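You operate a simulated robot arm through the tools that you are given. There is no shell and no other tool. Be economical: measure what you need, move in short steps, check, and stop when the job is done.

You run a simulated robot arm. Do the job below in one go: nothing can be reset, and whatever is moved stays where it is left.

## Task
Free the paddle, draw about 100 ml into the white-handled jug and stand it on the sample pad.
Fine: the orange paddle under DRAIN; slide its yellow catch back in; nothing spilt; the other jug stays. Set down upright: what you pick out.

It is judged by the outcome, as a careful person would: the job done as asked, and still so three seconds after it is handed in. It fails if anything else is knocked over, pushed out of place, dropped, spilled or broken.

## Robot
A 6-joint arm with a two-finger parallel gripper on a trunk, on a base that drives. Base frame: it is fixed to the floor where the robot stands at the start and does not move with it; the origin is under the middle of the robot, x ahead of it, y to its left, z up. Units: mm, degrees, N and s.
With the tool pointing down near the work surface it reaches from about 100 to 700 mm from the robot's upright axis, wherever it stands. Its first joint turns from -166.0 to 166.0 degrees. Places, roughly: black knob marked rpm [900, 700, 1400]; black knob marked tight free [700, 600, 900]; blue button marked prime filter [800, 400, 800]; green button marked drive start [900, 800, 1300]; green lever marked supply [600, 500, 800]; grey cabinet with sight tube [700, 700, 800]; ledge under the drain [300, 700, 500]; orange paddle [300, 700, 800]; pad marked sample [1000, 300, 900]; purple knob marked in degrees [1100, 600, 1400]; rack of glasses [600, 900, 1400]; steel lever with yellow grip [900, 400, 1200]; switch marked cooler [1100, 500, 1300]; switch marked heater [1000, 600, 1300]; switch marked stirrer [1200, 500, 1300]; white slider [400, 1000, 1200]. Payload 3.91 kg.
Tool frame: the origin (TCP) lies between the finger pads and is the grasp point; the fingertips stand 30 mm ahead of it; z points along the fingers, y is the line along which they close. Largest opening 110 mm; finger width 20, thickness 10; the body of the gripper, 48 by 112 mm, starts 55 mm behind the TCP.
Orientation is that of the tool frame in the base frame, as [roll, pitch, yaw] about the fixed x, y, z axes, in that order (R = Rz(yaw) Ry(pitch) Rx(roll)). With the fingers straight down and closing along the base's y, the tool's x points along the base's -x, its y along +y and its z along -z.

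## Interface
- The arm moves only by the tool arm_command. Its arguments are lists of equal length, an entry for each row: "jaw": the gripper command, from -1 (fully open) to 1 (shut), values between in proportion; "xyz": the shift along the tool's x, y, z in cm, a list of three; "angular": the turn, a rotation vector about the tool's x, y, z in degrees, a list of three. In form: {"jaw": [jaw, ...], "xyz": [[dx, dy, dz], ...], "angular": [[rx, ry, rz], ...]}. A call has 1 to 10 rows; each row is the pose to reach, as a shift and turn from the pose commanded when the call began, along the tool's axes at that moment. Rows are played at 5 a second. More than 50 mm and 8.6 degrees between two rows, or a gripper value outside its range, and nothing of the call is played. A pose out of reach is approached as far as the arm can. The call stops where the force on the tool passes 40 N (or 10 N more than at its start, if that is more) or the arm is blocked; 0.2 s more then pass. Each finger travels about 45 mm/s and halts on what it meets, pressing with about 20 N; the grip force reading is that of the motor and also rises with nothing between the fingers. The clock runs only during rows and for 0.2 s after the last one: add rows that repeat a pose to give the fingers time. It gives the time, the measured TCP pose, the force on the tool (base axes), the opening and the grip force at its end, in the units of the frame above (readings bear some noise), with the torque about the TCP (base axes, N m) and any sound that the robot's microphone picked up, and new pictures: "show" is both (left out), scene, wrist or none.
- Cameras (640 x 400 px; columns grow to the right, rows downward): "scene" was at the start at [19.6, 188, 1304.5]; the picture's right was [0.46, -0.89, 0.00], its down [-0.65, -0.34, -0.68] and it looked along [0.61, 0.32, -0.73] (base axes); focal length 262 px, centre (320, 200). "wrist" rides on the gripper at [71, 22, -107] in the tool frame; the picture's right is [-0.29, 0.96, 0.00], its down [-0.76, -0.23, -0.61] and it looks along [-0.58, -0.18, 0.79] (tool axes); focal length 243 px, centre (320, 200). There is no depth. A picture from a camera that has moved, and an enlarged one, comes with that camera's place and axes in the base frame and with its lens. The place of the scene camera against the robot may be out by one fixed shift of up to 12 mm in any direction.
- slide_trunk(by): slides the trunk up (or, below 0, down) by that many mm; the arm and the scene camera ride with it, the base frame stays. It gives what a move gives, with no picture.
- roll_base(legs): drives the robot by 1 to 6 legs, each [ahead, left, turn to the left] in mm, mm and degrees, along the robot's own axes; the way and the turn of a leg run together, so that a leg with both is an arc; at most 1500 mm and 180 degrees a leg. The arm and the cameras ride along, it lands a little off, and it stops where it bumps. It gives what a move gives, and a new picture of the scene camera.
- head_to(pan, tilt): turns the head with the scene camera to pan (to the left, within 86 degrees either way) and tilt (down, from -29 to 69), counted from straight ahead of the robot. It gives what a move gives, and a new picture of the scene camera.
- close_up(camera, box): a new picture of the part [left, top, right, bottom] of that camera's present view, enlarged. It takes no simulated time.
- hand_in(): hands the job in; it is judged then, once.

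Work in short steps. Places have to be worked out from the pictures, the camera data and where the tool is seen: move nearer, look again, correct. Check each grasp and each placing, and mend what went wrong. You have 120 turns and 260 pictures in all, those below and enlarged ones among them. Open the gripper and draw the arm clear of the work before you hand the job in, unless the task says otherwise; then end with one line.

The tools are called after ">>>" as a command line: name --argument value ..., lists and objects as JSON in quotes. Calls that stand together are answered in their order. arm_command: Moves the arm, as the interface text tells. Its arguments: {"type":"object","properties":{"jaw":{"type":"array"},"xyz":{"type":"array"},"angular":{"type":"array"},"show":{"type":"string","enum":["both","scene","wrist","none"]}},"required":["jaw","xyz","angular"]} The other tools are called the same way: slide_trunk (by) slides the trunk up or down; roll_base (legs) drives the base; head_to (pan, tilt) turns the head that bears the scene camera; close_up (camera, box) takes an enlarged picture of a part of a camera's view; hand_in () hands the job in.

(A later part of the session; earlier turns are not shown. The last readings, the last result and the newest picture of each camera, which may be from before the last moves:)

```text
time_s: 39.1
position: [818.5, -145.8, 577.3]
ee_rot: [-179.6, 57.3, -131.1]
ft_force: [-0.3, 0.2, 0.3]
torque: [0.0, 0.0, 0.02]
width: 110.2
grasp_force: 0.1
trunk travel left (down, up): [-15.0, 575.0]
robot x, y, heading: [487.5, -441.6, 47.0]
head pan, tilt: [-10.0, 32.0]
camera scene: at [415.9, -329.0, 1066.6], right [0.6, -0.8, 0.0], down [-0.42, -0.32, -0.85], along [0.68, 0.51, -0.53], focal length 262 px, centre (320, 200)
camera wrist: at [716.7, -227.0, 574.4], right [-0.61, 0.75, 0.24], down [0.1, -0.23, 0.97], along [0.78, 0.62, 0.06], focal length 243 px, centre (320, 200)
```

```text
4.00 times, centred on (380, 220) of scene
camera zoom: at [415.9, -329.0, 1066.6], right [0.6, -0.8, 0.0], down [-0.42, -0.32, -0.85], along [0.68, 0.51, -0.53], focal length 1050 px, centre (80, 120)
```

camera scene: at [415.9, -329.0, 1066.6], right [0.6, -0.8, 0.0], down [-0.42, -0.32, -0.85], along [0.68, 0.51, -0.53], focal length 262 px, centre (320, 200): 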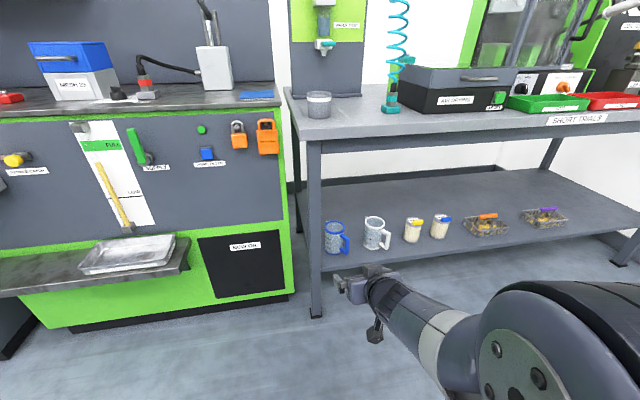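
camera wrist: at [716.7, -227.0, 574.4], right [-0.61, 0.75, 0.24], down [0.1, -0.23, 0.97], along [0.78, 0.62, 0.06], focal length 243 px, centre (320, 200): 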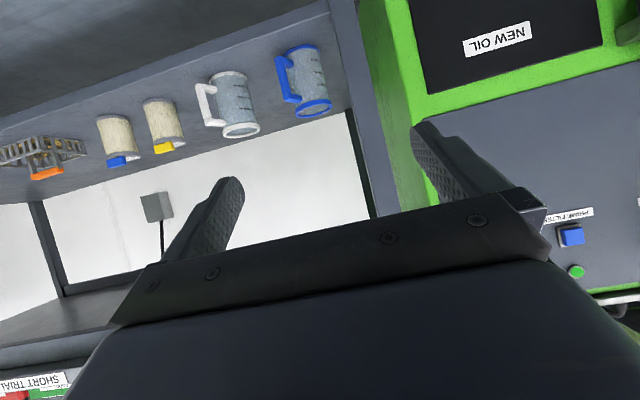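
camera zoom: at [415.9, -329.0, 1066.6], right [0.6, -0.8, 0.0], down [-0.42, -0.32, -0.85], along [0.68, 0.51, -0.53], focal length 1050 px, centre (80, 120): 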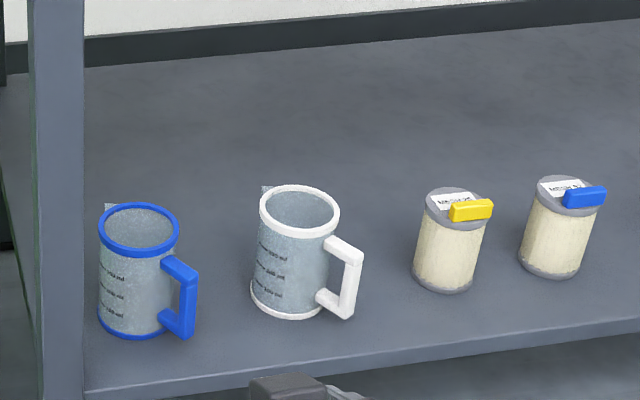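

The jug is at roughly u≈900, n≈877 with its rim at z≈406, standing on a low shelf at z≈285. The handle points toward me and slightly right. I'll grasp the body from above, tilted, with the fingers across the rim. I drive closer.

>>> roll_base --legs '[[230, -190, 0]]'

>>> close_up --camera "scene" --box '[240, 180, 480, 330]'

```text
time_s: 41.1
position: [1113.1, -108.6, 576.1]
ee_rot: [-179.6, 57.3, -131.1]
ft_force: [-0.1, 0.2, 0.2]
torque: [0.02, 0.03, -0.02]
width: 110.0
grasp_force: 0.0
trunk travel left (down, up): [-15.0, 575.0]
robot x, y, heading: [783.1, -406.7, 47.3]
head pan, tilt: [-10.0, 32.0]
camera scene: at [711.0, -293.5, 1066.6], right [0.6, -0.8, 0.0], down [-0.42, -0.32, -0.85], along [0.68, 0.51, -0.53], focal length 262 px, centre (320, 200)
```

scene: 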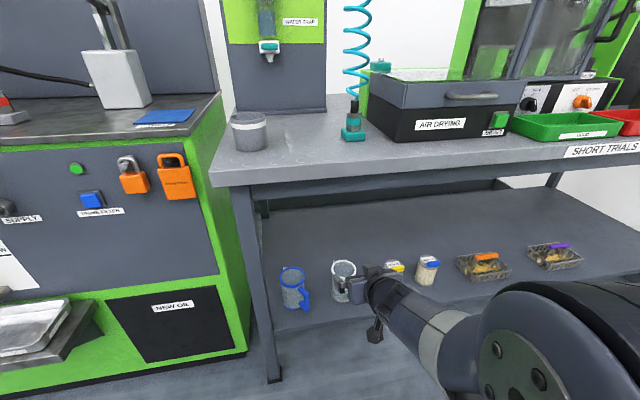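

```text
2.67 times, centred on (360, 255) of scene
camera zoom: at [711.0, -293.5, 1066.6], right [0.6, -0.8, 0.0], down [-0.42, -0.32, -0.85], along [0.68, 0.51, -0.53], focal length 700 px, centre (213, 53)
```

zoom: 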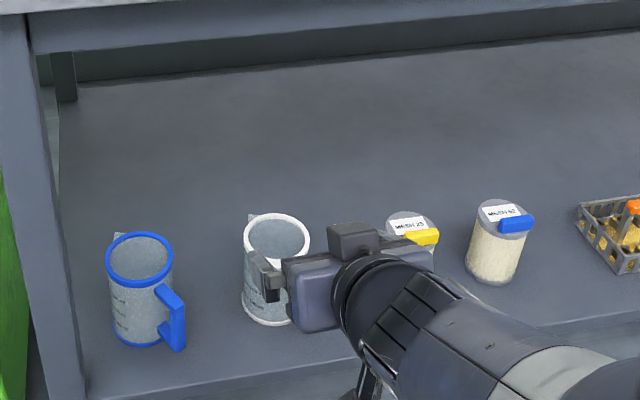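

I get the wrist view here for a closer triangulation.

>>> close_up --camera "wrist" --box '[0, 0, 640, 400]'

```text
1.00 times, centred on (320, 200) of wrist (not enlarged: the box is as wide or as high as the picture)
camera zoom: at [1011.7, -191.1, 574.6], right [-0.61, 0.75, 0.24], down [0.1, -0.23, 0.97], along [0.78, 0.62, 0.06], focal length 243 px, centre (320, 200)
```

zoom: 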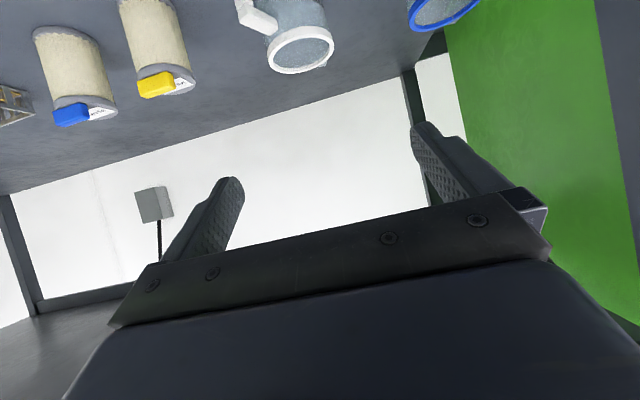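

Combining views, the rim centre is near n≈857, u≈888, z≈408. I move to a pre-grasp about 10 cm back along the tilted tool axis.

>>> arm_command --jaw '[-1, -1, -1, -1]' --xyz '[[0.8, 0, 3.5], [1.5, 0, 7], [2.3, 0, 10.5], [3, 0, 13.8]]' --angular '[[0, 2.5, 0], [0, 5, 0], [0, 7.5, 0], [0, 10, 0]]' --show "both"

>>> close_up --camera "scene" --box '[240, 200, 440, 325]'

```text
time_s: 42.1
position: [1180.3, -33.0, 475.7]
ee_rot: [-179.7, 47.3, -131.3]
ft_force: [-0.4, 0.7, 0.4]
torque: [-0.01, 0.02, 0.01]
width: 109.9
grasp_force: 0.1
trunk travel left (down, up): [-15.0, 575.0]
robot x, y, heading: [786.8, -403.5, 47.3]
head pan, tilt: [-10.0, 32.0]
camera scene: at [710.8, -293.6, 1066.7], right [0.6, -0.8, 0.0], down [-0.42, -0.32, -0.85], along [0.68, 0.51, -0.53], focal length 262 px, centre (320, 200)
camera wrist: at [1079.8, -114.5, 496.2], right [-0.59, 0.78, 0.21], down [0.22, -0.1, 0.97], along [0.78, 0.62, -0.11], focal length 243 px, centre (320, 200)
```

scene: 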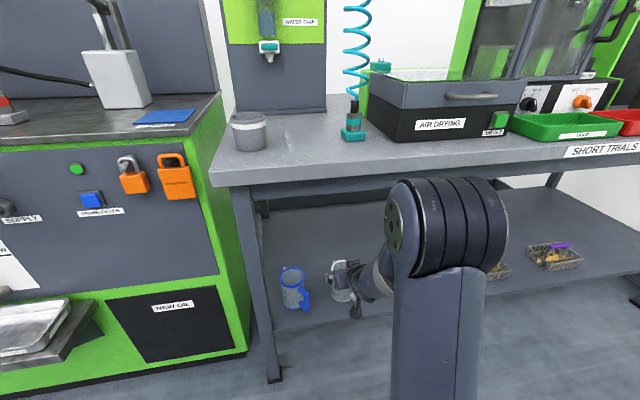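
wrist: 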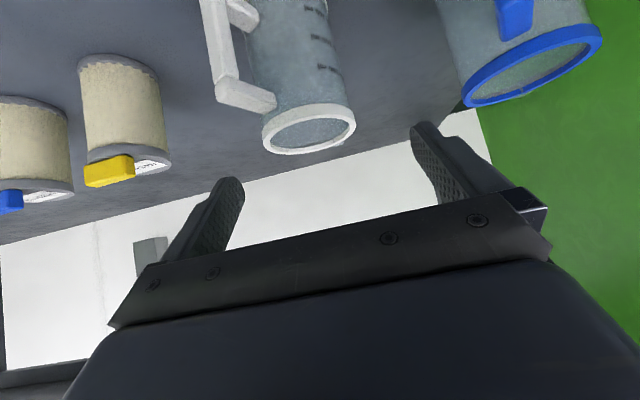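

```text
3.20 times, centred on (340, 262) of scene
camera zoom: at [710.8, -293.6, 1066.7], right [0.6, -0.8, 0.0], down [-0.42, -0.32, -0.85], along [0.68, 0.51, -0.53], focal length 840 px, centre (256, 0)
```

zoom: 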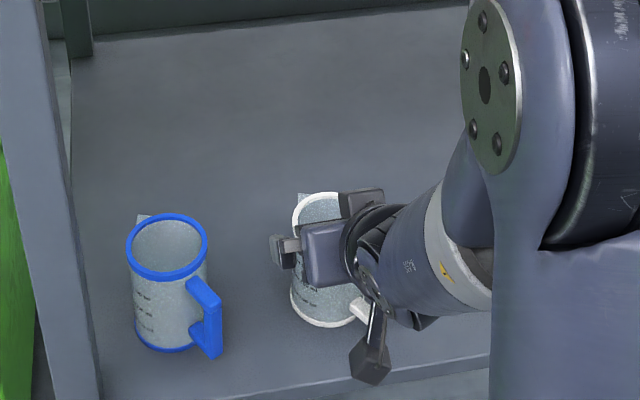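

Consistent estimate: rim centre n≈850, u≈888, z≈414. I go in most of the way, shift 8 mm right, and look.

>>> arm_command --jaw '[-1, -1, -1]' --xyz '[[0.4, -0.8, 2], [0.8, -0.8, 4], [1.2, -0.8, 6]]' --angular '[[0, 0, 0], [0, 0, 0], [0, 0, 0]]' --show "wrist"

>>> close_up --camera "scene" --box '[240, 200, 440, 325]'

```text
time_s: 42.9
position: [1210.4, -13.0, 427.2]
ee_rot: [-179.8, 47.3, -131.2]
ft_force: [0.7, -1.0, -0.3]
torque: [-0.02, 0.0, -0.03]
width: 109.8
grasp_force: 0.1
trunk travel left (down, up): [-15.0, 575.0]
robot x, y, heading: [782.3, -404.1, 47.0]
head pan, tilt: [-10.0, 32.0]
camera wrist: at [1109.7, -93.1, 447.1], right [-0.59, 0.78, 0.21], down [0.21, -0.1, 0.97], along [0.78, 0.62, -0.11], focal length 243 px, centre (320, 200)
```

wrist: 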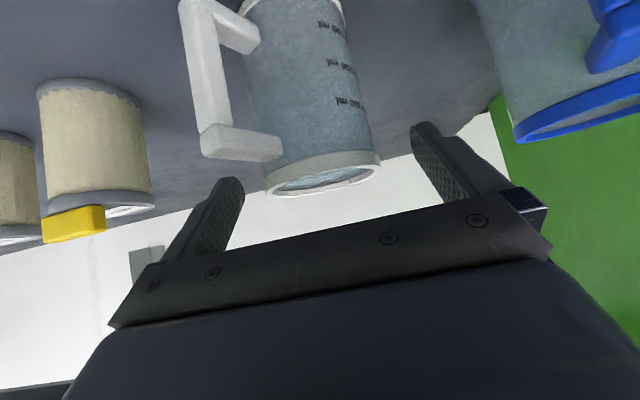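

```text
3.20 times, centred on (340, 262) of scene
camera zoom: at [710.9, -293.5, 1066.7], right [0.6, -0.8, 0.0], down [-0.42, -0.32, -0.85], along [0.68, 0.51, -0.53], focal length 840 px, centre (256, 0)
```

zoom: 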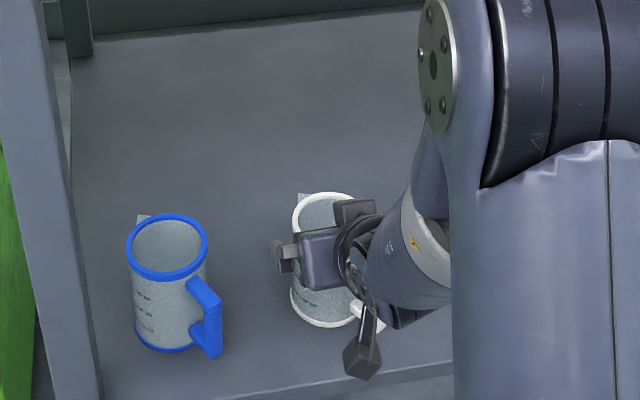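

Well centred, and the fingers pass above the handle. I go in the last 4 cm and then close.

>>> arm_command --jaw '[-1, -1, -1]' --xyz '[[-0.1, -0.1, 1.5], [-0.2, -0.1, 3], [-0.3, -0.1, 4.2]]' --angular '[[0, 0, 0], [0, 0, 0], [0, 0, 0]]' --show "wrist"

>>> close_up --camera "scene" --box '[240, 200, 440, 325]'

```text
time_s: 43.7
position: [1232.7, 11.9, 400.6]
ee_rot: [-179.8, 47.3, -131.1]
ft_force: [-0.6, -0.7, -1.1]
torque: [-0.04, 0.0, 0.01]
width: 110.0
grasp_force: 0.1
trunk travel left (down, up): [-15.0, 575.0]
robot x, y, heading: [783.2, -407.5, 46.9]
head pan, tilt: [-10.0, 32.0]
camera wrist: at [1131.6, -69.1, 421.1], right [-0.59, 0.78, 0.21], down [0.22, -0.1, 0.97], along [0.78, 0.62, -0.11], focal length 243 px, centre (320, 200)
```

wrist: 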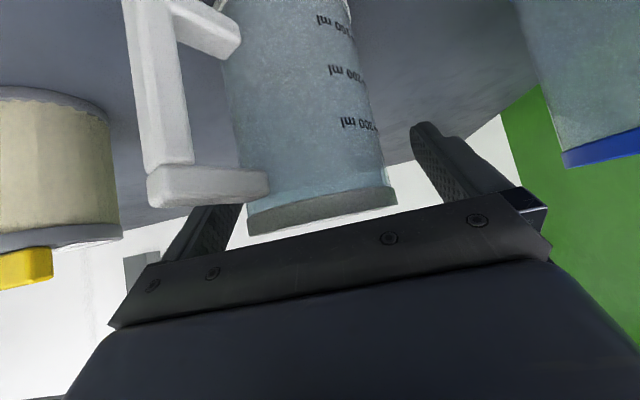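

```text
3.20 times, centred on (340, 262) of scene
camera zoom: at [711.0, -293.5, 1066.6], right [0.6, -0.8, 0.0], down [-0.42, -0.32, -0.85], along [0.68, 0.51, -0.53], focal length 840 px, centre (256, 0)
```

zoom: 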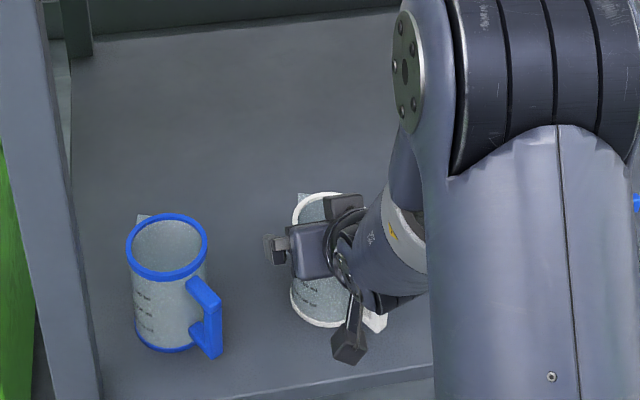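

No contact, and the jug sits between the fingers. I close the gripper.

>>> arm_command --jaw '[-0.5, 0, 0.5, 1, 1, 1]' --xyz '[[0, 0, 0], [0, 0, 0], [0, 0, 0], [0, 0, 0], [0, 0, 0], [0, 0, 0]]' --angular '[[0, 0, 0], [0, 0, 0], [0, 0, 0], [0, 0, 0], [0, 0, 0], [0, 0, 0]]' --show "wrist"

>>> close_up --camera "scene" --box '[240, 200, 440, 325]'

```text
time_s: 45.1
position: [1231.7, 10.8, 400.6]
ee_rot: [-179.7, 47.3, -131.2]
ft_force: [-0.7, -0.9, -0.2]
torque: [0.05, 0.08, 0.0]
width: 88.6
grasp_force: 20.5
trunk travel left (down, up): [-15.0, 575.0]
robot x, y, heading: [779.7, -402.6, 47.2]
head pan, tilt: [-10.0, 32.0]
camera wrist: at [1131.6, -69.2, 421.2], right [-0.59, 0.78, 0.21], down [0.22, -0.1, 0.97], along [0.78, 0.62, -0.11], focal length 243 px, centre (320, 200)
```

wrist: 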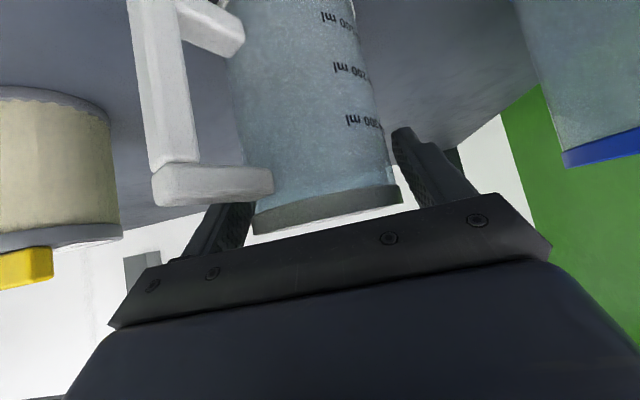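

```text
3.20 times, centred on (340, 262) of scene
camera zoom: at [711.0, -293.4, 1066.6], right [0.6, -0.8, 0.0], down [-0.42, -0.32, -0.85], along [0.68, 0.51, -0.53], focal length 840 px, centre (256, 0)
```

zoom: 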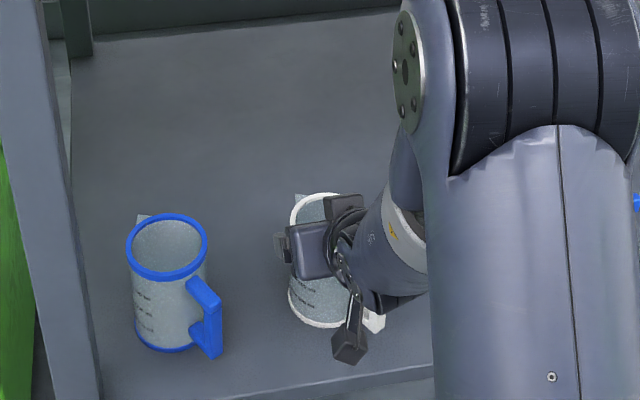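

Gripped at 88.6 mm, on the rim band. I lift gently by 4 cm straight up.

>>> arm_command --jaw '[1, 1, 1]' --xyz '[[-0.75, 0, -0.7], [-1.5, 0, -1.4], [-2.95, 0, -2.7]]' --angular '[[0, 0, 0], [0, 0, 0], [0, 0, 0]]' --show "both"

```text
time_s: 45.9
position: [1231.0, 11.2, 440.7]
ee_rot: [-179.7, 47.3, -131.0]
ft_force: [0.3, -0.2, 0.2]
torque: [-0.01, 0.02, -0.01]
width: 88.7
grasp_force: 20.3
trunk travel left (down, up): [-15.0, 575.0]
robot x, y, heading: [784.1, -401.9, 47.1]
head pan, tilt: [-10.0, 32.0]
camera scene: at [711.1, -293.3, 1066.6], right [0.6, -0.8, 0.0], down [-0.42, -0.32, -0.85], along [0.68, 0.51, -0.53], focal length 262 px, centre (320, 200)
camera wrist: at [1131.7, -68.7, 461.8], right [-0.59, 0.78, 0.21], down [0.22, -0.1, 0.97], along [0.78, 0.62, -0.11], focal length 243 px, centre (320, 200)
```

scene: 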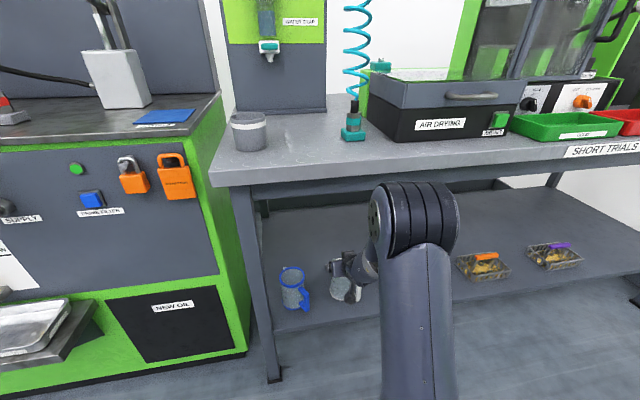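
wrist: 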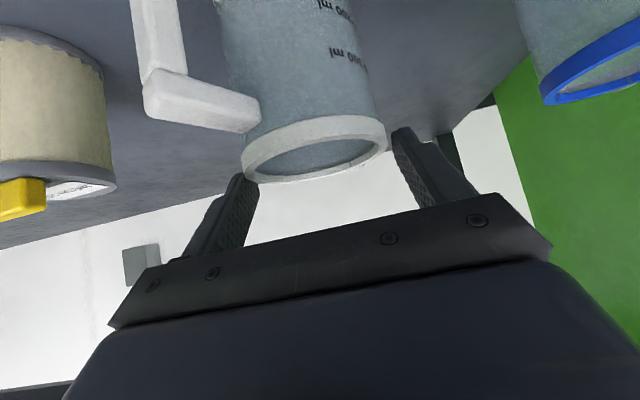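

The jug seems not to have risen. I check closely.

>>> close_up --camera "scene" --box '[240, 200, 440, 325]'

>>> close_up --camera "wrist" --box '[160, 60, 480, 260]'

```text
3.20 times, centred on (340, 262) of scene
camera zoom: at [711.1, -293.3, 1066.6], right [0.6, -0.8, 0.0], down [-0.42, -0.32, -0.85], along [0.68, 0.51, -0.53], focal length 840 px, centre (256, 0)
```

zoom: 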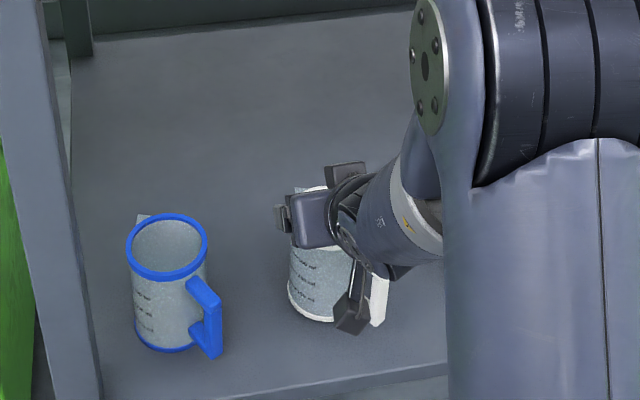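

```text
2.00 times, centred on (320, 160) of wrist
camera zoom: at [1131.7, -68.7, 461.8], right [-0.59, 0.78, 0.21], down [0.22, -0.1, 0.97], along [0.78, 0.62, -0.11], focal length 485 px, centre (320, 280)
```

zoom: 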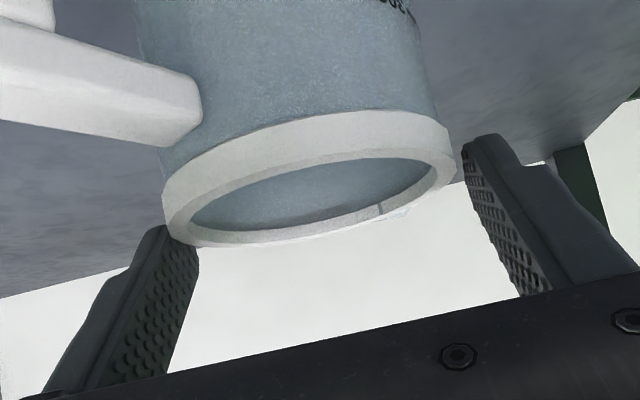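

The fingers slid up without lifting it, because the jug centre is about 10 mm further in than my grip was. I reopen, go a bit deeper, and regrip.

>>> arm_command --jaw '[-0.5, -1, -1, -1, -1]' --xyz '[[0, 0, 0], [0, 0, 0], [1, 0, 1.4], [2, 0, 2.8], [3.0, 0, 4.2]]' --angular '[[0, 0, 0], [0, 0, 0], [0, 0, 0], [0, 0, 0], [0, 0, 0]]' --show "wrist"

>>> arm_command --jaw '[-0.5, 0, 0.5, 1, 1, 1, 1, 1]' --xyz '[[0, 0, 0], [0, 0, 0], [0, 0, 0], [0, 0, 0], [0, 0, 0], [0, 0, 0], [0, 0, 0], [0, 0, 0]]' --angular '[[0, 0, 0], [0, 0, 0], [0, 0, 0], [0, 0, 0], [0, 0, 0], [0, 0, 0], [0, 0, 0], [0, 0, 0]]' --show "wrist"

>>> arm_command --jaw '[1, 1, 1]' --xyz '[[-0.3, 0, -0.27], [-0.6, 0, -0.54], [-0.6, 0, -0.54]]' --angular '[[0, 0, 0], [0, 0, 0], [0, 0, 0]]' --show "wrist"

```text
time_s: 47.1
position: [1238.7, 19.0, 391.1]
ee_rot: [-179.7, 47.4, -131.2]
ft_force: [-0.5, -0.2, 0.4]
torque: [0.02, 0.0, 0.0]
width: 110.1
grasp_force: 0.1
trunk travel left (down, up): [-15.0, 575.0]
robot x, y, heading: [782.4, -407.6, 47.2]
head pan, tilt: [-10.0, 32.0]
camera wrist: at [1138.7, -61.3, 411.0], right [-0.59, 0.78, 0.21], down [0.22, -0.1, 0.97], along [0.78, 0.62, -0.11], focal length 243 px, centre (320, 200)
```

wrist: 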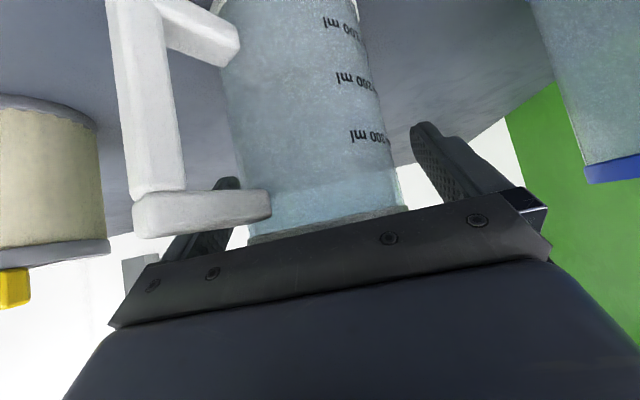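

```text
time_s: 48.9
position: [1239.5, 18.5, 390.0]
ee_rot: [-179.7, 47.3, -131.2]
ft_force: [0.1, -0.2, -0.5]
torque: [0.02, -0.01, -0.01]
width: 88.5
grasp_force: 20.3
trunk travel left (down, up): [-15.0, 575.0]
robot x, y, heading: [782.7, -406.8, 47.0]
head pan, tilt: [-10.0, 32.0]
camera wrist: at [1138.6, -61.4, 411.1], right [-0.59, 0.78, 0.21], down [0.22, -0.1, 0.97], along [0.78, 0.62, -0.11], focal length 243 px, centre (320, 200)
```

wrist: 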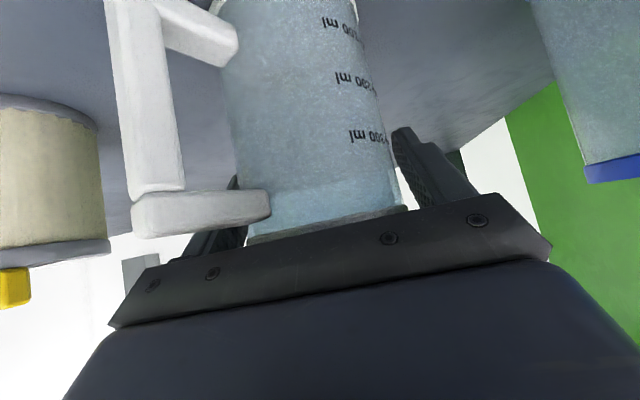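

```text
time_s: 49.7
position: [1240.1, 17.8, 398.7]
ee_rot: [-179.7, 47.3, -131.2]
ft_force: [-0.6, 0.1, -1.0]
torque: [0.02, -0.03, -0.02]
width: 88.5
grasp_force: 20.4
trunk travel left (down, up): [-15.0, 575.0]
robot x, y, heading: [784.4, -408.4, 47.0]
head pan, tilt: [-10.0, 32.0]
camera wrist: at [1138.6, -61.4, 419.1], right [-0.59, 0.78, 0.21], down [0.22, -0.1, 0.97], along [0.78, 0.62, -0.11], focal length 243 px, centre (320, 200)
```

wrist: 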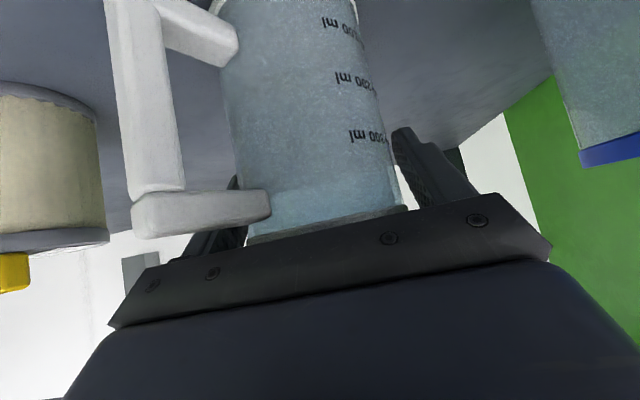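

Now the jug moves with the gripper. I lift another 6 cm in short rows and check.

>>> arm_command --jaw '[1, 1, 1, 1, 1]' --xyz '[[-0.9, 0, -0.8], [-1.8, 0, -1.6], [-2.7, 0, -2.4], [-3.6, 0, -3.2], [-4.4, 0, -4.1]]' --angular '[[0, 0, 0], [0, 0, 0], [0, 0, 0], [0, 0, 0], [0, 0, 0]]' --show "both"

```text
time_s: 50.9
position: [1240.5, 19.5, 459.0]
ee_rot: [-179.7, 47.3, -131.3]
ft_force: [0.2, 0.6, -0.8]
torque: [0.01, 0.01, -0.03]
width: 88.6
grasp_force: 19.9
trunk travel left (down, up): [-15.0, 575.0]
robot x, y, heading: [784.5, -408.7, 47.1]
head pan, tilt: [-10.0, 32.0]
camera scene: at [711.1, -293.4, 1066.6], right [0.6, -0.8, 0.0], down [-0.42, -0.32, -0.85], along [0.68, 0.51, -0.53], focal length 262 px, centre (320, 200)
camera wrist: at [1138.7, -61.7, 479.1], right [-0.59, 0.78, 0.21], down [0.22, -0.1, 0.97], along [0.78, 0.62, -0.11], focal length 243 px, centre (320, 200)
```

scene: 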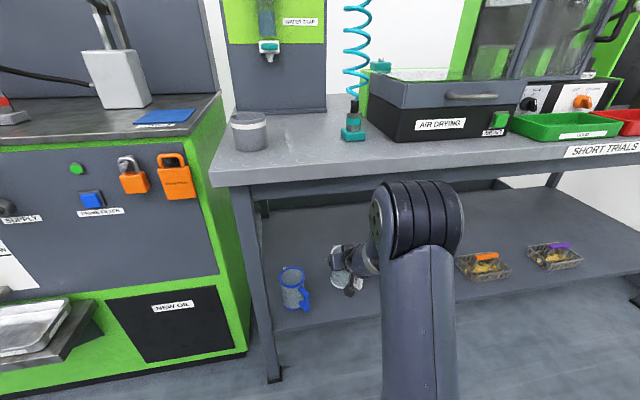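
wrist: 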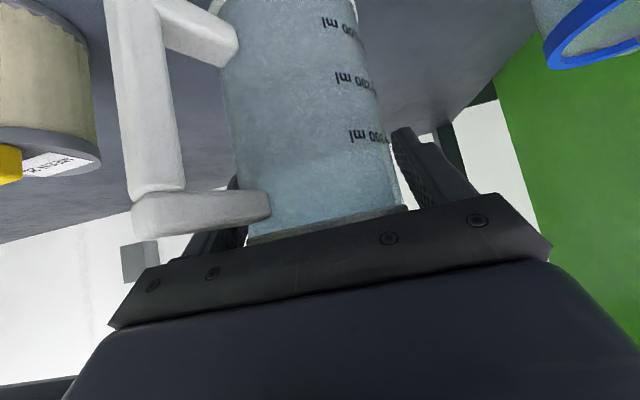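

Firm hold. I back out and strafe left to the drain, staying clear of the ledge.

>>> roll_base --legs '[[-320, 0, 0], [0, 1130, 0]]'

>>> head_to --pan 0 --tilt 35

```text
time_s: 58.4
position: [189.9, 563.7, 458.1]
ee_rot: [-179.7, 47.3, -131.5]
ft_force: [0.8, 0.0, -0.4]
torque: [0.01, 0.0, 0.01]
width: 88.2
grasp_force: 20.0
trunk travel left (down, up): [-15.0, 575.0]
robot x, y, heading: [-266.1, 140.5, 46.7]
head pan, tilt: [-10.0, 32.0]
camera scene: at [-338.9, 253.9, 1066.6], right [0.6, -0.8, 0.0], down [-0.42, -0.32, -0.85], along [0.68, 0.51, -0.53], focal length 262 px, centre (320, 200)
```

scene: 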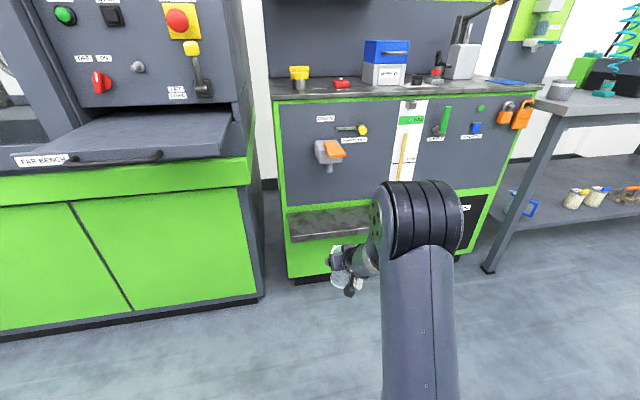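

```text
time_s: 59.1
position: [189.7, 564.5, 458.2]
ee_rot: [-179.8, 47.3, -131.5]
ft_force: [0.3, -0.2, -1.4]
torque: [0.02, -0.02, -0.01]
width: 88.3
grasp_force: 19.4
trunk travel left (down, up): [-15.0, 575.0]
robot x, y, heading: [-265.6, 143.7, 46.7]
head pan, tilt: [0.0, 35.0]
camera scene: at [-350.3, 264.4, 1062.0], right [0.73, -0.69, 0.0], down [-0.39, -0.42, -0.82], along [0.56, 0.6, -0.57], focal length 262 px, centre (320, 200)
```

scene: 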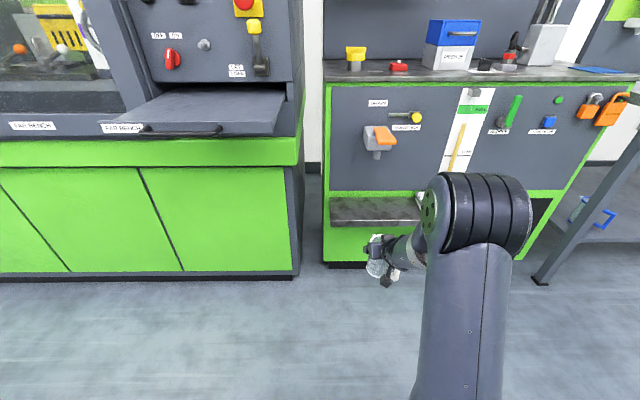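

The jug arrived at u≈-249. Before going under the nozzle I check how far the block on top of the gripper sticks up.

>>> close_up --camera "scene" --box '[340, 200, 460, 300]'

>>> close_up --camera "scene" --box '[340, 90, 460, 165]'

```text
4.00 times, centred on (400, 250) of scene
camera zoom: at [-350.3, 264.4, 1062.0], right [0.73, -0.69, 0.0], down [-0.39, -0.42, -0.82], along [0.56, 0.6, -0.57], focal length 1050 px, centre (0, 0)
```

zoom: 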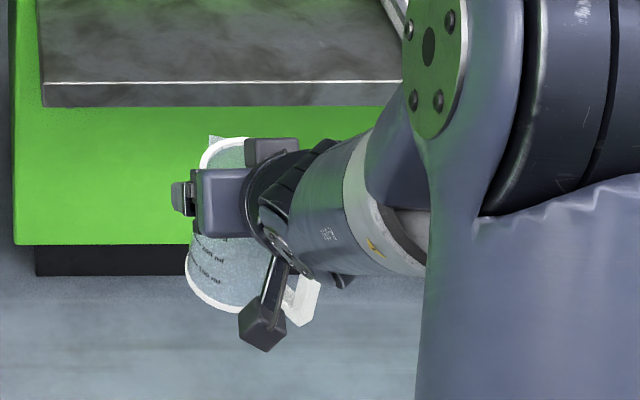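

```text
5.33 times, centred on (400, 128) of scene
camera zoom: at [-350.3, 264.4, 1062.0], right [0.73, -0.69, 0.0], down [-0.39, -0.42, -0.82], along [0.56, 0.6, -0.57], focal length 1400 px, centre (-107, 587)
```

zoom: 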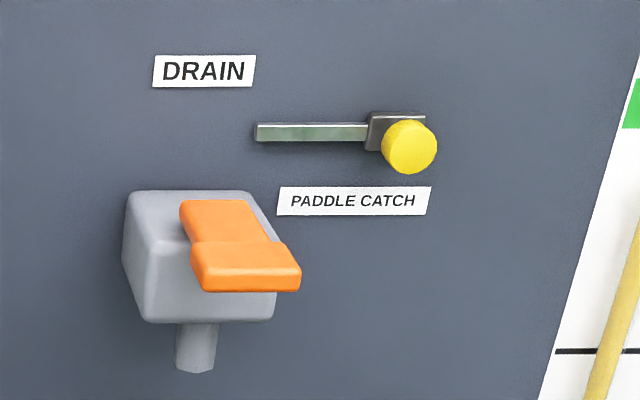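

The block could come near the nozzle, so I'll keep the jug slightly toward the front of the ledge. I raise everything with the trunk and drive forward to the ledge front.

>>> slide_trunk --by 160

>>> roll_base --legs '[[75, 0, 0]]'

>>> close_up --camera "scene" --box '[320, 150, 480, 250]'

```text
time_s: 61.0
position: [189.7, 563.9, 618.4]
ee_rot: [-179.7, 47.2, -131.4]
ft_force: [-0.1, 0.4, -0.9]
torque: [0.04, 0.01, 0.02]
width: 88.3
grasp_force: 19.5
trunk travel left (down, up): [-175.0, 415.0]
robot x, y, heading: [-265.8, 139.4, 47.0]
head pan, tilt: [0.0, 35.0]
```

```text
time_s: 62.0
position: [242.2, 618.5, 618.1]
ee_rot: [-179.7, 47.3, -131.4]
ft_force: [-0.2, -0.2, -1.2]
torque: [0.02, 0.0, 0.01]
width: 88.4
grasp_force: 20.3
trunk travel left (down, up): [-175.0, 415.0]
robot x, y, heading: [-210.7, 194.1, 46.8]
head pan, tilt: [0.0, 35.0]
camera scene: at [-299.0, 319.0, 1222.0], right [0.73, -0.69, 0.0], down [-0.39, -0.42, -0.82], along [0.56, 0.6, -0.57], focal length 262 px, centre (320, 200)
```

scene: 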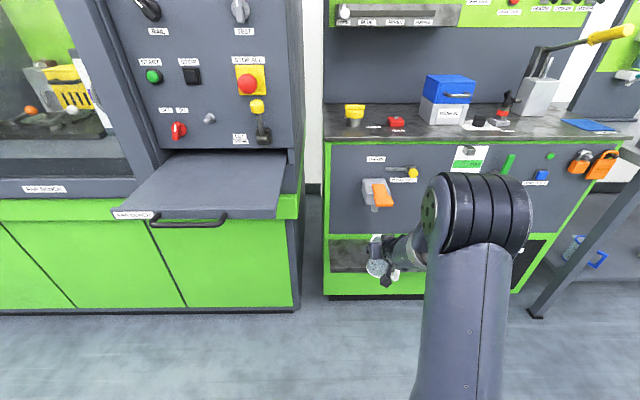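

```text
4.00 times, centred on (400, 200) of scene
camera zoom: at [-299.0, 319.0, 1222.0], right [0.73, -0.69, 0.0], down [-0.39, -0.42, -0.82], along [0.56, 0.6, -0.57], focal length 1050 px, centre (0, 200)
```

zoom: 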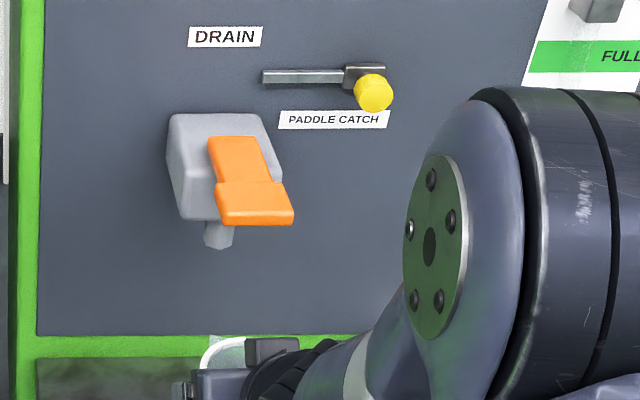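

Refined with the scene camera's fixed shift, found from the knob and jug grasps (~10 mm left, ~7 mm up): nozzle n≈732, u≈-260, z≈683. I drive forward so the jug is over the ledge.

>>> roll_base --legs '[[75, 10, 0]]'

>>> close_up --camera "scene" --box '[320, 170, 480, 290]'

>>> close_up --camera "wrist" --box '[0, 0, 640, 400]'

```text
time_s: 63.1
position: [285.9, 679.2, 619.1]
ee_rot: [-179.7, 47.3, -131.4]
ft_force: [0.3, 0.5, -0.2]
torque: [0.02, -0.01, 0.0]
width: 88.3
grasp_force: 20.2
trunk travel left (down, up): [-175.0, 415.0]
robot x, y, heading: [-171.3, 259.2, 46.8]
head pan, tilt: [0.0, 35.0]
camera scene: at [-254.4, 380.9, 1222.0], right [0.73, -0.69, 0.0], down [-0.39, -0.42, -0.82], along [0.56, 0.6, -0.57], focal length 262 px, centre (320, 200)
```

scene: 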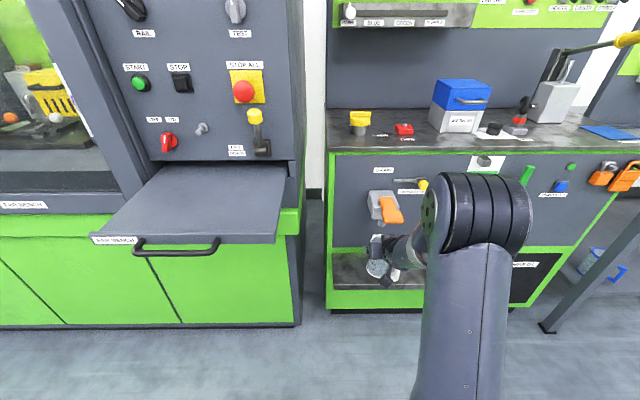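

```text
3.33 times, centred on (400, 230) of scene
camera zoom: at [-254.4, 380.9, 1222.0], right [0.73, -0.69, 0.0], down [-0.39, -0.42, -0.82], along [0.56, 0.6, -0.57], focal length 875 px, centre (53, 100)
```

zoom: 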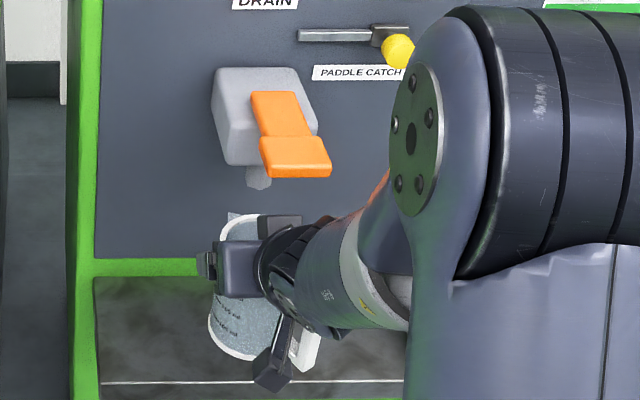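

```text
1.00 times, centred on (320, 200) of wrist (not enlarged: the box is as wide or as high as the picture)
camera zoom: at [185.7, 600.1, 638.9], right [-0.58, 0.78, 0.21], down [0.21, -0.1, 0.97], along [0.78, 0.61, -0.11], focal length 243 px, centre (320, 200)
```

zoom: 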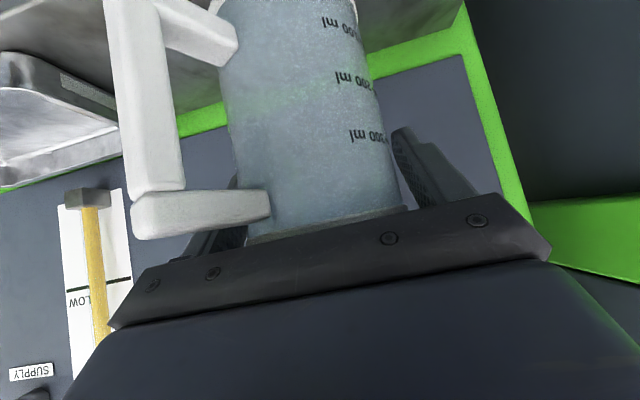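

TCP is at n≈691, u≈-258. I advance 27 mm with the arm, then look.

>>> arm_command --jaw '[1, 1, 1]' --xyz '[[-0.6, 0, 0.65], [-1.2, 0, 1.3], [-1.85, 0, 2.0]]' --angular '[[0, 0, 0], [0, 0, 0], [0, 0, 0]]' --show "none"

>>> close_up --camera "scene" --box '[320, 170, 480, 290]'

```text
time_s: 63.9
position: [305.3, 700.3, 618.8]
ee_rot: [-179.7, 47.3, -131.5]
ft_force: [-0.3, 0.1, -1.4]
torque: [0.01, 0.02, -0.01]
width: 88.6
grasp_force: 20.0
trunk travel left (down, up): [-175.0, 415.0]
robot x, y, heading: [-171.6, 259.2, 46.7]
head pan, tilt: [0.0, 35.0]
```

```text
3.33 times, centred on (400, 230) of scene
camera zoom: at [-254.4, 380.9, 1222.0], right [0.73, -0.69, 0.0], down [-0.39, -0.42, -0.82], along [0.56, 0.6, -0.57], focal length 875 px, centre (53, 100)
```

zoom: 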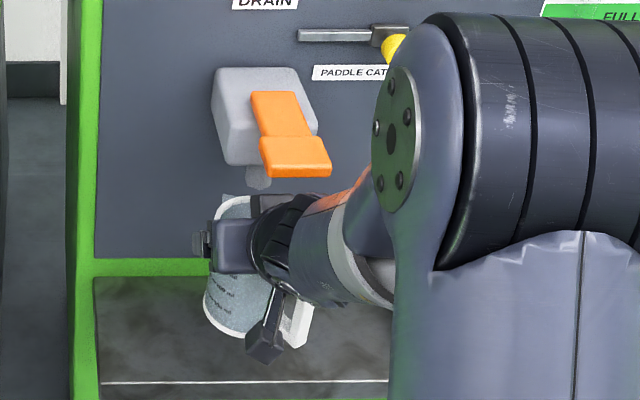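

Positioned at n≈719, u≈-258. I lower in small steps watching for contact with the ledge.

>>> arm_command --jaw '[1, 1, 1, 1]' --xyz '[[0.29, 0, 0.27], [0.59, 0, 0.54], [0.88, 0, 0.81], [1.1, 0, 1.02]]' --angular '[[0, 0, 0], [0, 0, 0], [0, 0, 0], [0, 0, 0]]' --show "wrist"

>>> close_up --camera "scene" --box '[350, 210, 430, 270]'

```text
time_s: 64.9
position: [304.7, 700.8, 602.9]
ee_rot: [-179.7, 47.3, -131.5]
ft_force: [0.3, -0.5, -0.4]
torque: [0.02, 0.03, -0.01]
width: 88.3
grasp_force: 19.8
trunk travel left (down, up): [-175.0, 415.0]
robot x, y, heading: [-172.8, 259.2, 46.8]
head pan, tilt: [0.0, 35.0]
camera wrist: at [203.9, 620.5, 623.6], right [-0.58, 0.78, 0.21], down [0.22, -0.1, 0.97], along [0.78, 0.61, -0.11], focal length 243 px, centre (320, 200)
```

wrist: 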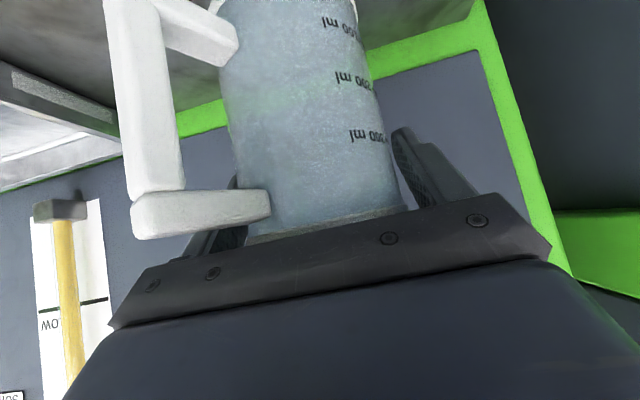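

```text
6.67 times, centred on (390, 240) of scene
camera zoom: at [-254.4, 380.9, 1222.0], right [0.73, -0.69, 0.0], down [-0.39, -0.42, -0.82], along [0.56, 0.6, -0.57], focal length 1750 px, centre (-147, -67)
```

zoom: 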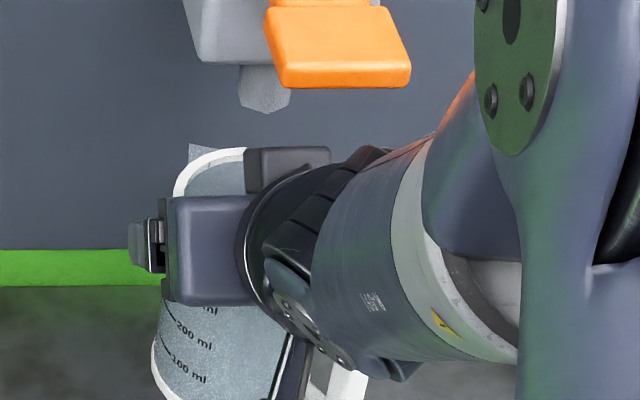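

From the picture the nozzle is nearly above the jug's centre. I continue lowering gently.

>>> arm_command --jaw '[1, 1, 1, 1, 1]' --xyz '[[0.15, 0, 0.14], [0.29, 0, 0.27], [0.44, 0, 0.41], [0.59, 0, 0.54], [0.73, 0, 0.68]]' --angular '[[0, 0, 0], [0, 0, 0], [0, 0, 0], [0, 0, 0], [0, 0, 0]]' --show "wrist"

```text
time_s: 66.1
position: [304.3, 699.6, 593.8]
ee_rot: [-179.6, 47.3, -131.4]
ft_force: [0.7, -0.6, -0.8]
torque: [0.01, 0.01, 0.01]
width: 88.2
grasp_force: 20.1
trunk travel left (down, up): [-175.0, 415.0]
robot x, y, heading: [-169.2, 257.7, 46.6]
head pan, tilt: [0.0, 35.0]
camera wrist: at [204.0, 620.2, 613.7], right [-0.59, 0.78, 0.21], down [0.22, -0.1, 0.97], along [0.78, 0.61, -0.11], focal length 243 px, centre (320, 200)
```

wrist: 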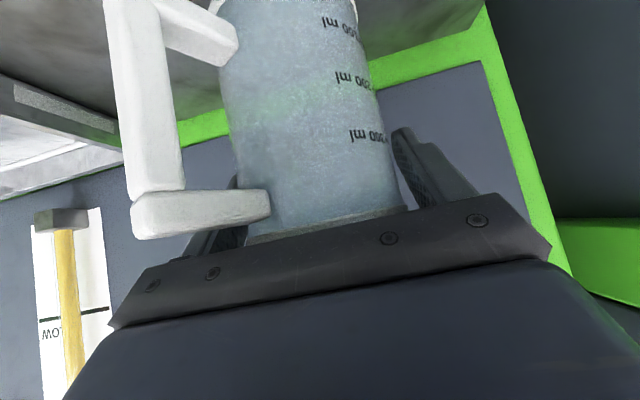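

No contact yet. I keep lowering.

>>> arm_command --jaw '[1, 1, 1, 1, 1, 1]' --xyz '[[0.15, 0, 0.14], [0.29, 0, 0.27], [0.44, 0, 0.41], [0.59, 0, 0.54], [0.73, 0, 0.68], [0.88, 0, 0.81]]' --angular '[[0, 0, 0], [0, 0, 0], [0, 0, 0], [0, 0, 0], [0, 0, 0], [0, 0, 0]]' --show "wrist"

>>> close_up --camera "scene" --box '[350, 220, 430, 280]'

```text
time_s: 67.5
position: [304.4, 699.8, 582.6]
ee_rot: [-179.7, 47.4, -131.5]
ft_force: [0.4, 0.6, -0.6]
torque: [0.01, 0.0, 0.0]
width: 88.4
grasp_force: 20.5
trunk travel left (down, up): [-175.0, 415.0]
robot x, y, heading: [-172.0, 255.7, 46.7]
head pan, tilt: [0.0, 35.0]
camera wrist: at [203.9, 620.4, 601.9], right [-0.58, 0.78, 0.21], down [0.22, -0.1, 0.97], along [0.78, 0.61, -0.11], focal length 243 px, centre (320, 200)
```

wrist: 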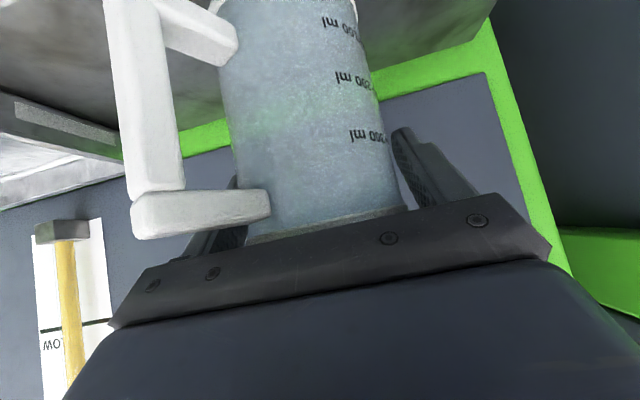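

```text
6.67 times, centred on (390, 250) of scene
camera zoom: at [-254.3, 380.9, 1222.0], right [0.73, -0.69, 0.0], down [-0.39, -0.42, -0.82], along [0.56, 0.6, -0.57], focal length 1750 px, centre (-147, -133)
```

zoom: 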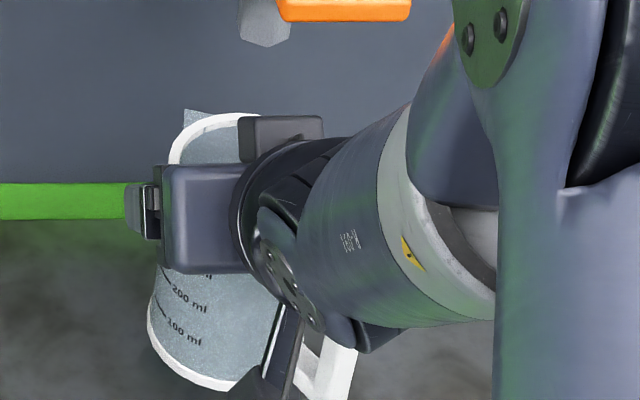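

Still no contact force. I continue with finer steps.

>>> arm_command --jaw '[1, 1, 1, 1, 1, 1]' --xyz '[[0.15, 0, 0.14], [0.29, 0, 0.27], [0.44, 0, 0.41], [0.59, 0, 0.54], [0.73, 0, 0.68], [0.88, 0, 0.81]]' --angular '[[0, 0, 0], [0, 0, 0], [0, 0, 0], [0, 0, 0], [0, 0, 0], [0, 0, 0]]' --show "wrist"

>>> close_up --camera "scene" --box '[350, 220, 430, 280]'

```text
time_s: 68.9
position: [305.1, 699.8, 570.3]
ee_rot: [-179.7, 47.3, -131.4]
ft_force: [0.1, -0.4, -1.3]
torque: [0.02, -0.05, -0.04]
width: 88.4
grasp_force: 20.0
trunk travel left (down, up): [-175.0, 415.0]
robot x, y, heading: [-169.8, 257.6, 46.8]
head pan, tilt: [0.0, 35.0]
camera wrist: at [203.9, 620.3, 590.3], right [-0.59, 0.78, 0.21], down [0.21, -0.1, 0.97], along [0.78, 0.61, -0.11], focal length 243 px, centre (320, 200)
```

wrist: 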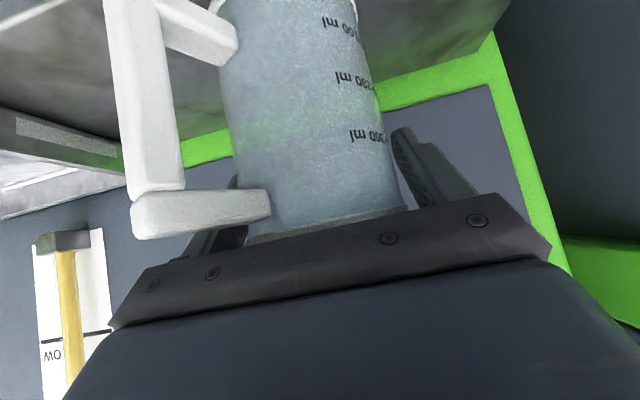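

```text
6.67 times, centred on (390, 250) of scene
camera zoom: at [-254.3, 380.9, 1222.0], right [0.73, -0.69, 0.0], down [-0.39, -0.42, -0.82], along [0.56, 0.6, -0.57], focal length 1750 px, centre (-147, -133)
```

zoom: 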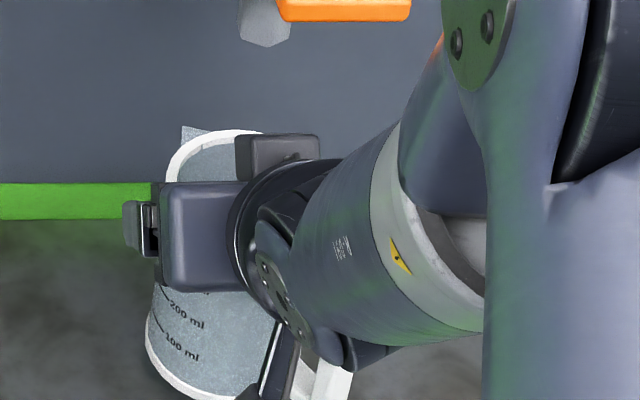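

Still hanging free. I continue down.

>>> arm_command --jaw '[1, 1, 1, 1, 1, 1, 1]' --xyz '[[0.15, 0, 0.14], [0.29, 0, 0.27], [0.44, 0, 0.41], [0.59, 0, 0.54], [0.73, 0, 0.68], [0.88, 0, 0.81], [1.03, 0, 0.95]]' --angular '[[0, 0, 0], [0, 0, 0], [0, 0, 0], [0, 0, 0], [0, 0, 0], [0, 0, 0], [0, 0, 0]]' --show "wrist"

>>> close_up --camera "scene" --box '[350, 220, 446, 292]'

```text
time_s: 70.5
position: [305.1, 700.2, 558.6]
ee_rot: [-179.7, 47.6, -131.4]
ft_force: [0.7, 0.2, 16.0]
torque: [0.39, 0.39, -0.06]
width: 88.0
grasp_force: 20.2
trunk travel left (down, up): [-175.0, 415.0]
robot x, y, heading: [-174.5, 258.2, 46.8]
head pan, tilt: [0.0, 35.0]
camera wrist: at [204.6, 620.8, 577.5], right [-0.59, 0.78, 0.21], down [0.21, -0.1, 0.97], along [0.78, 0.61, -0.1], focal length 243 px, centre (320, 200)
```

wrist: 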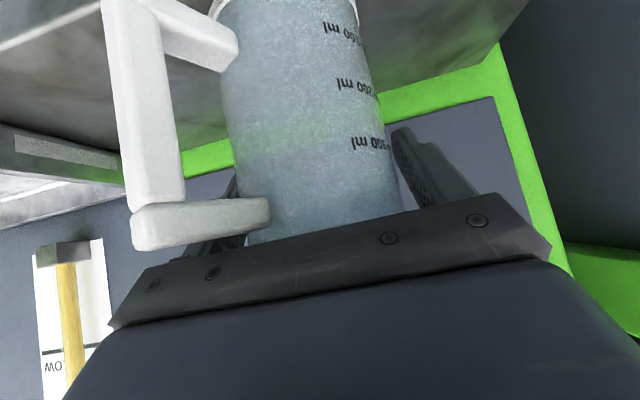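

```text
5.56 times, centred on (398, 256) of scene
camera zoom: at [-255.1, 380.1, 1222.2], right [0.73, -0.69, 0.0], down [-0.39, -0.42, -0.82], along [0.56, 0.6, -0.57], focal length 1458 px, centre (-113, -111)
```

zoom: 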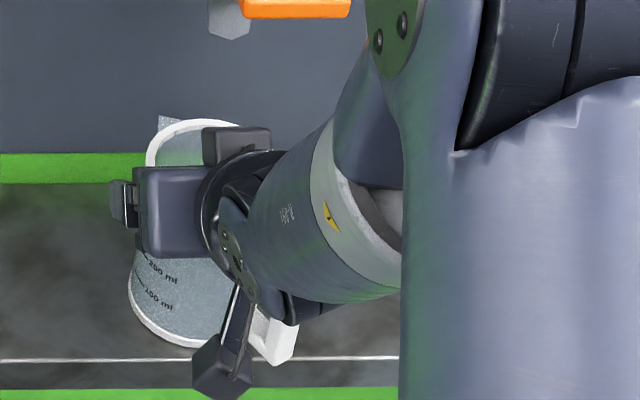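

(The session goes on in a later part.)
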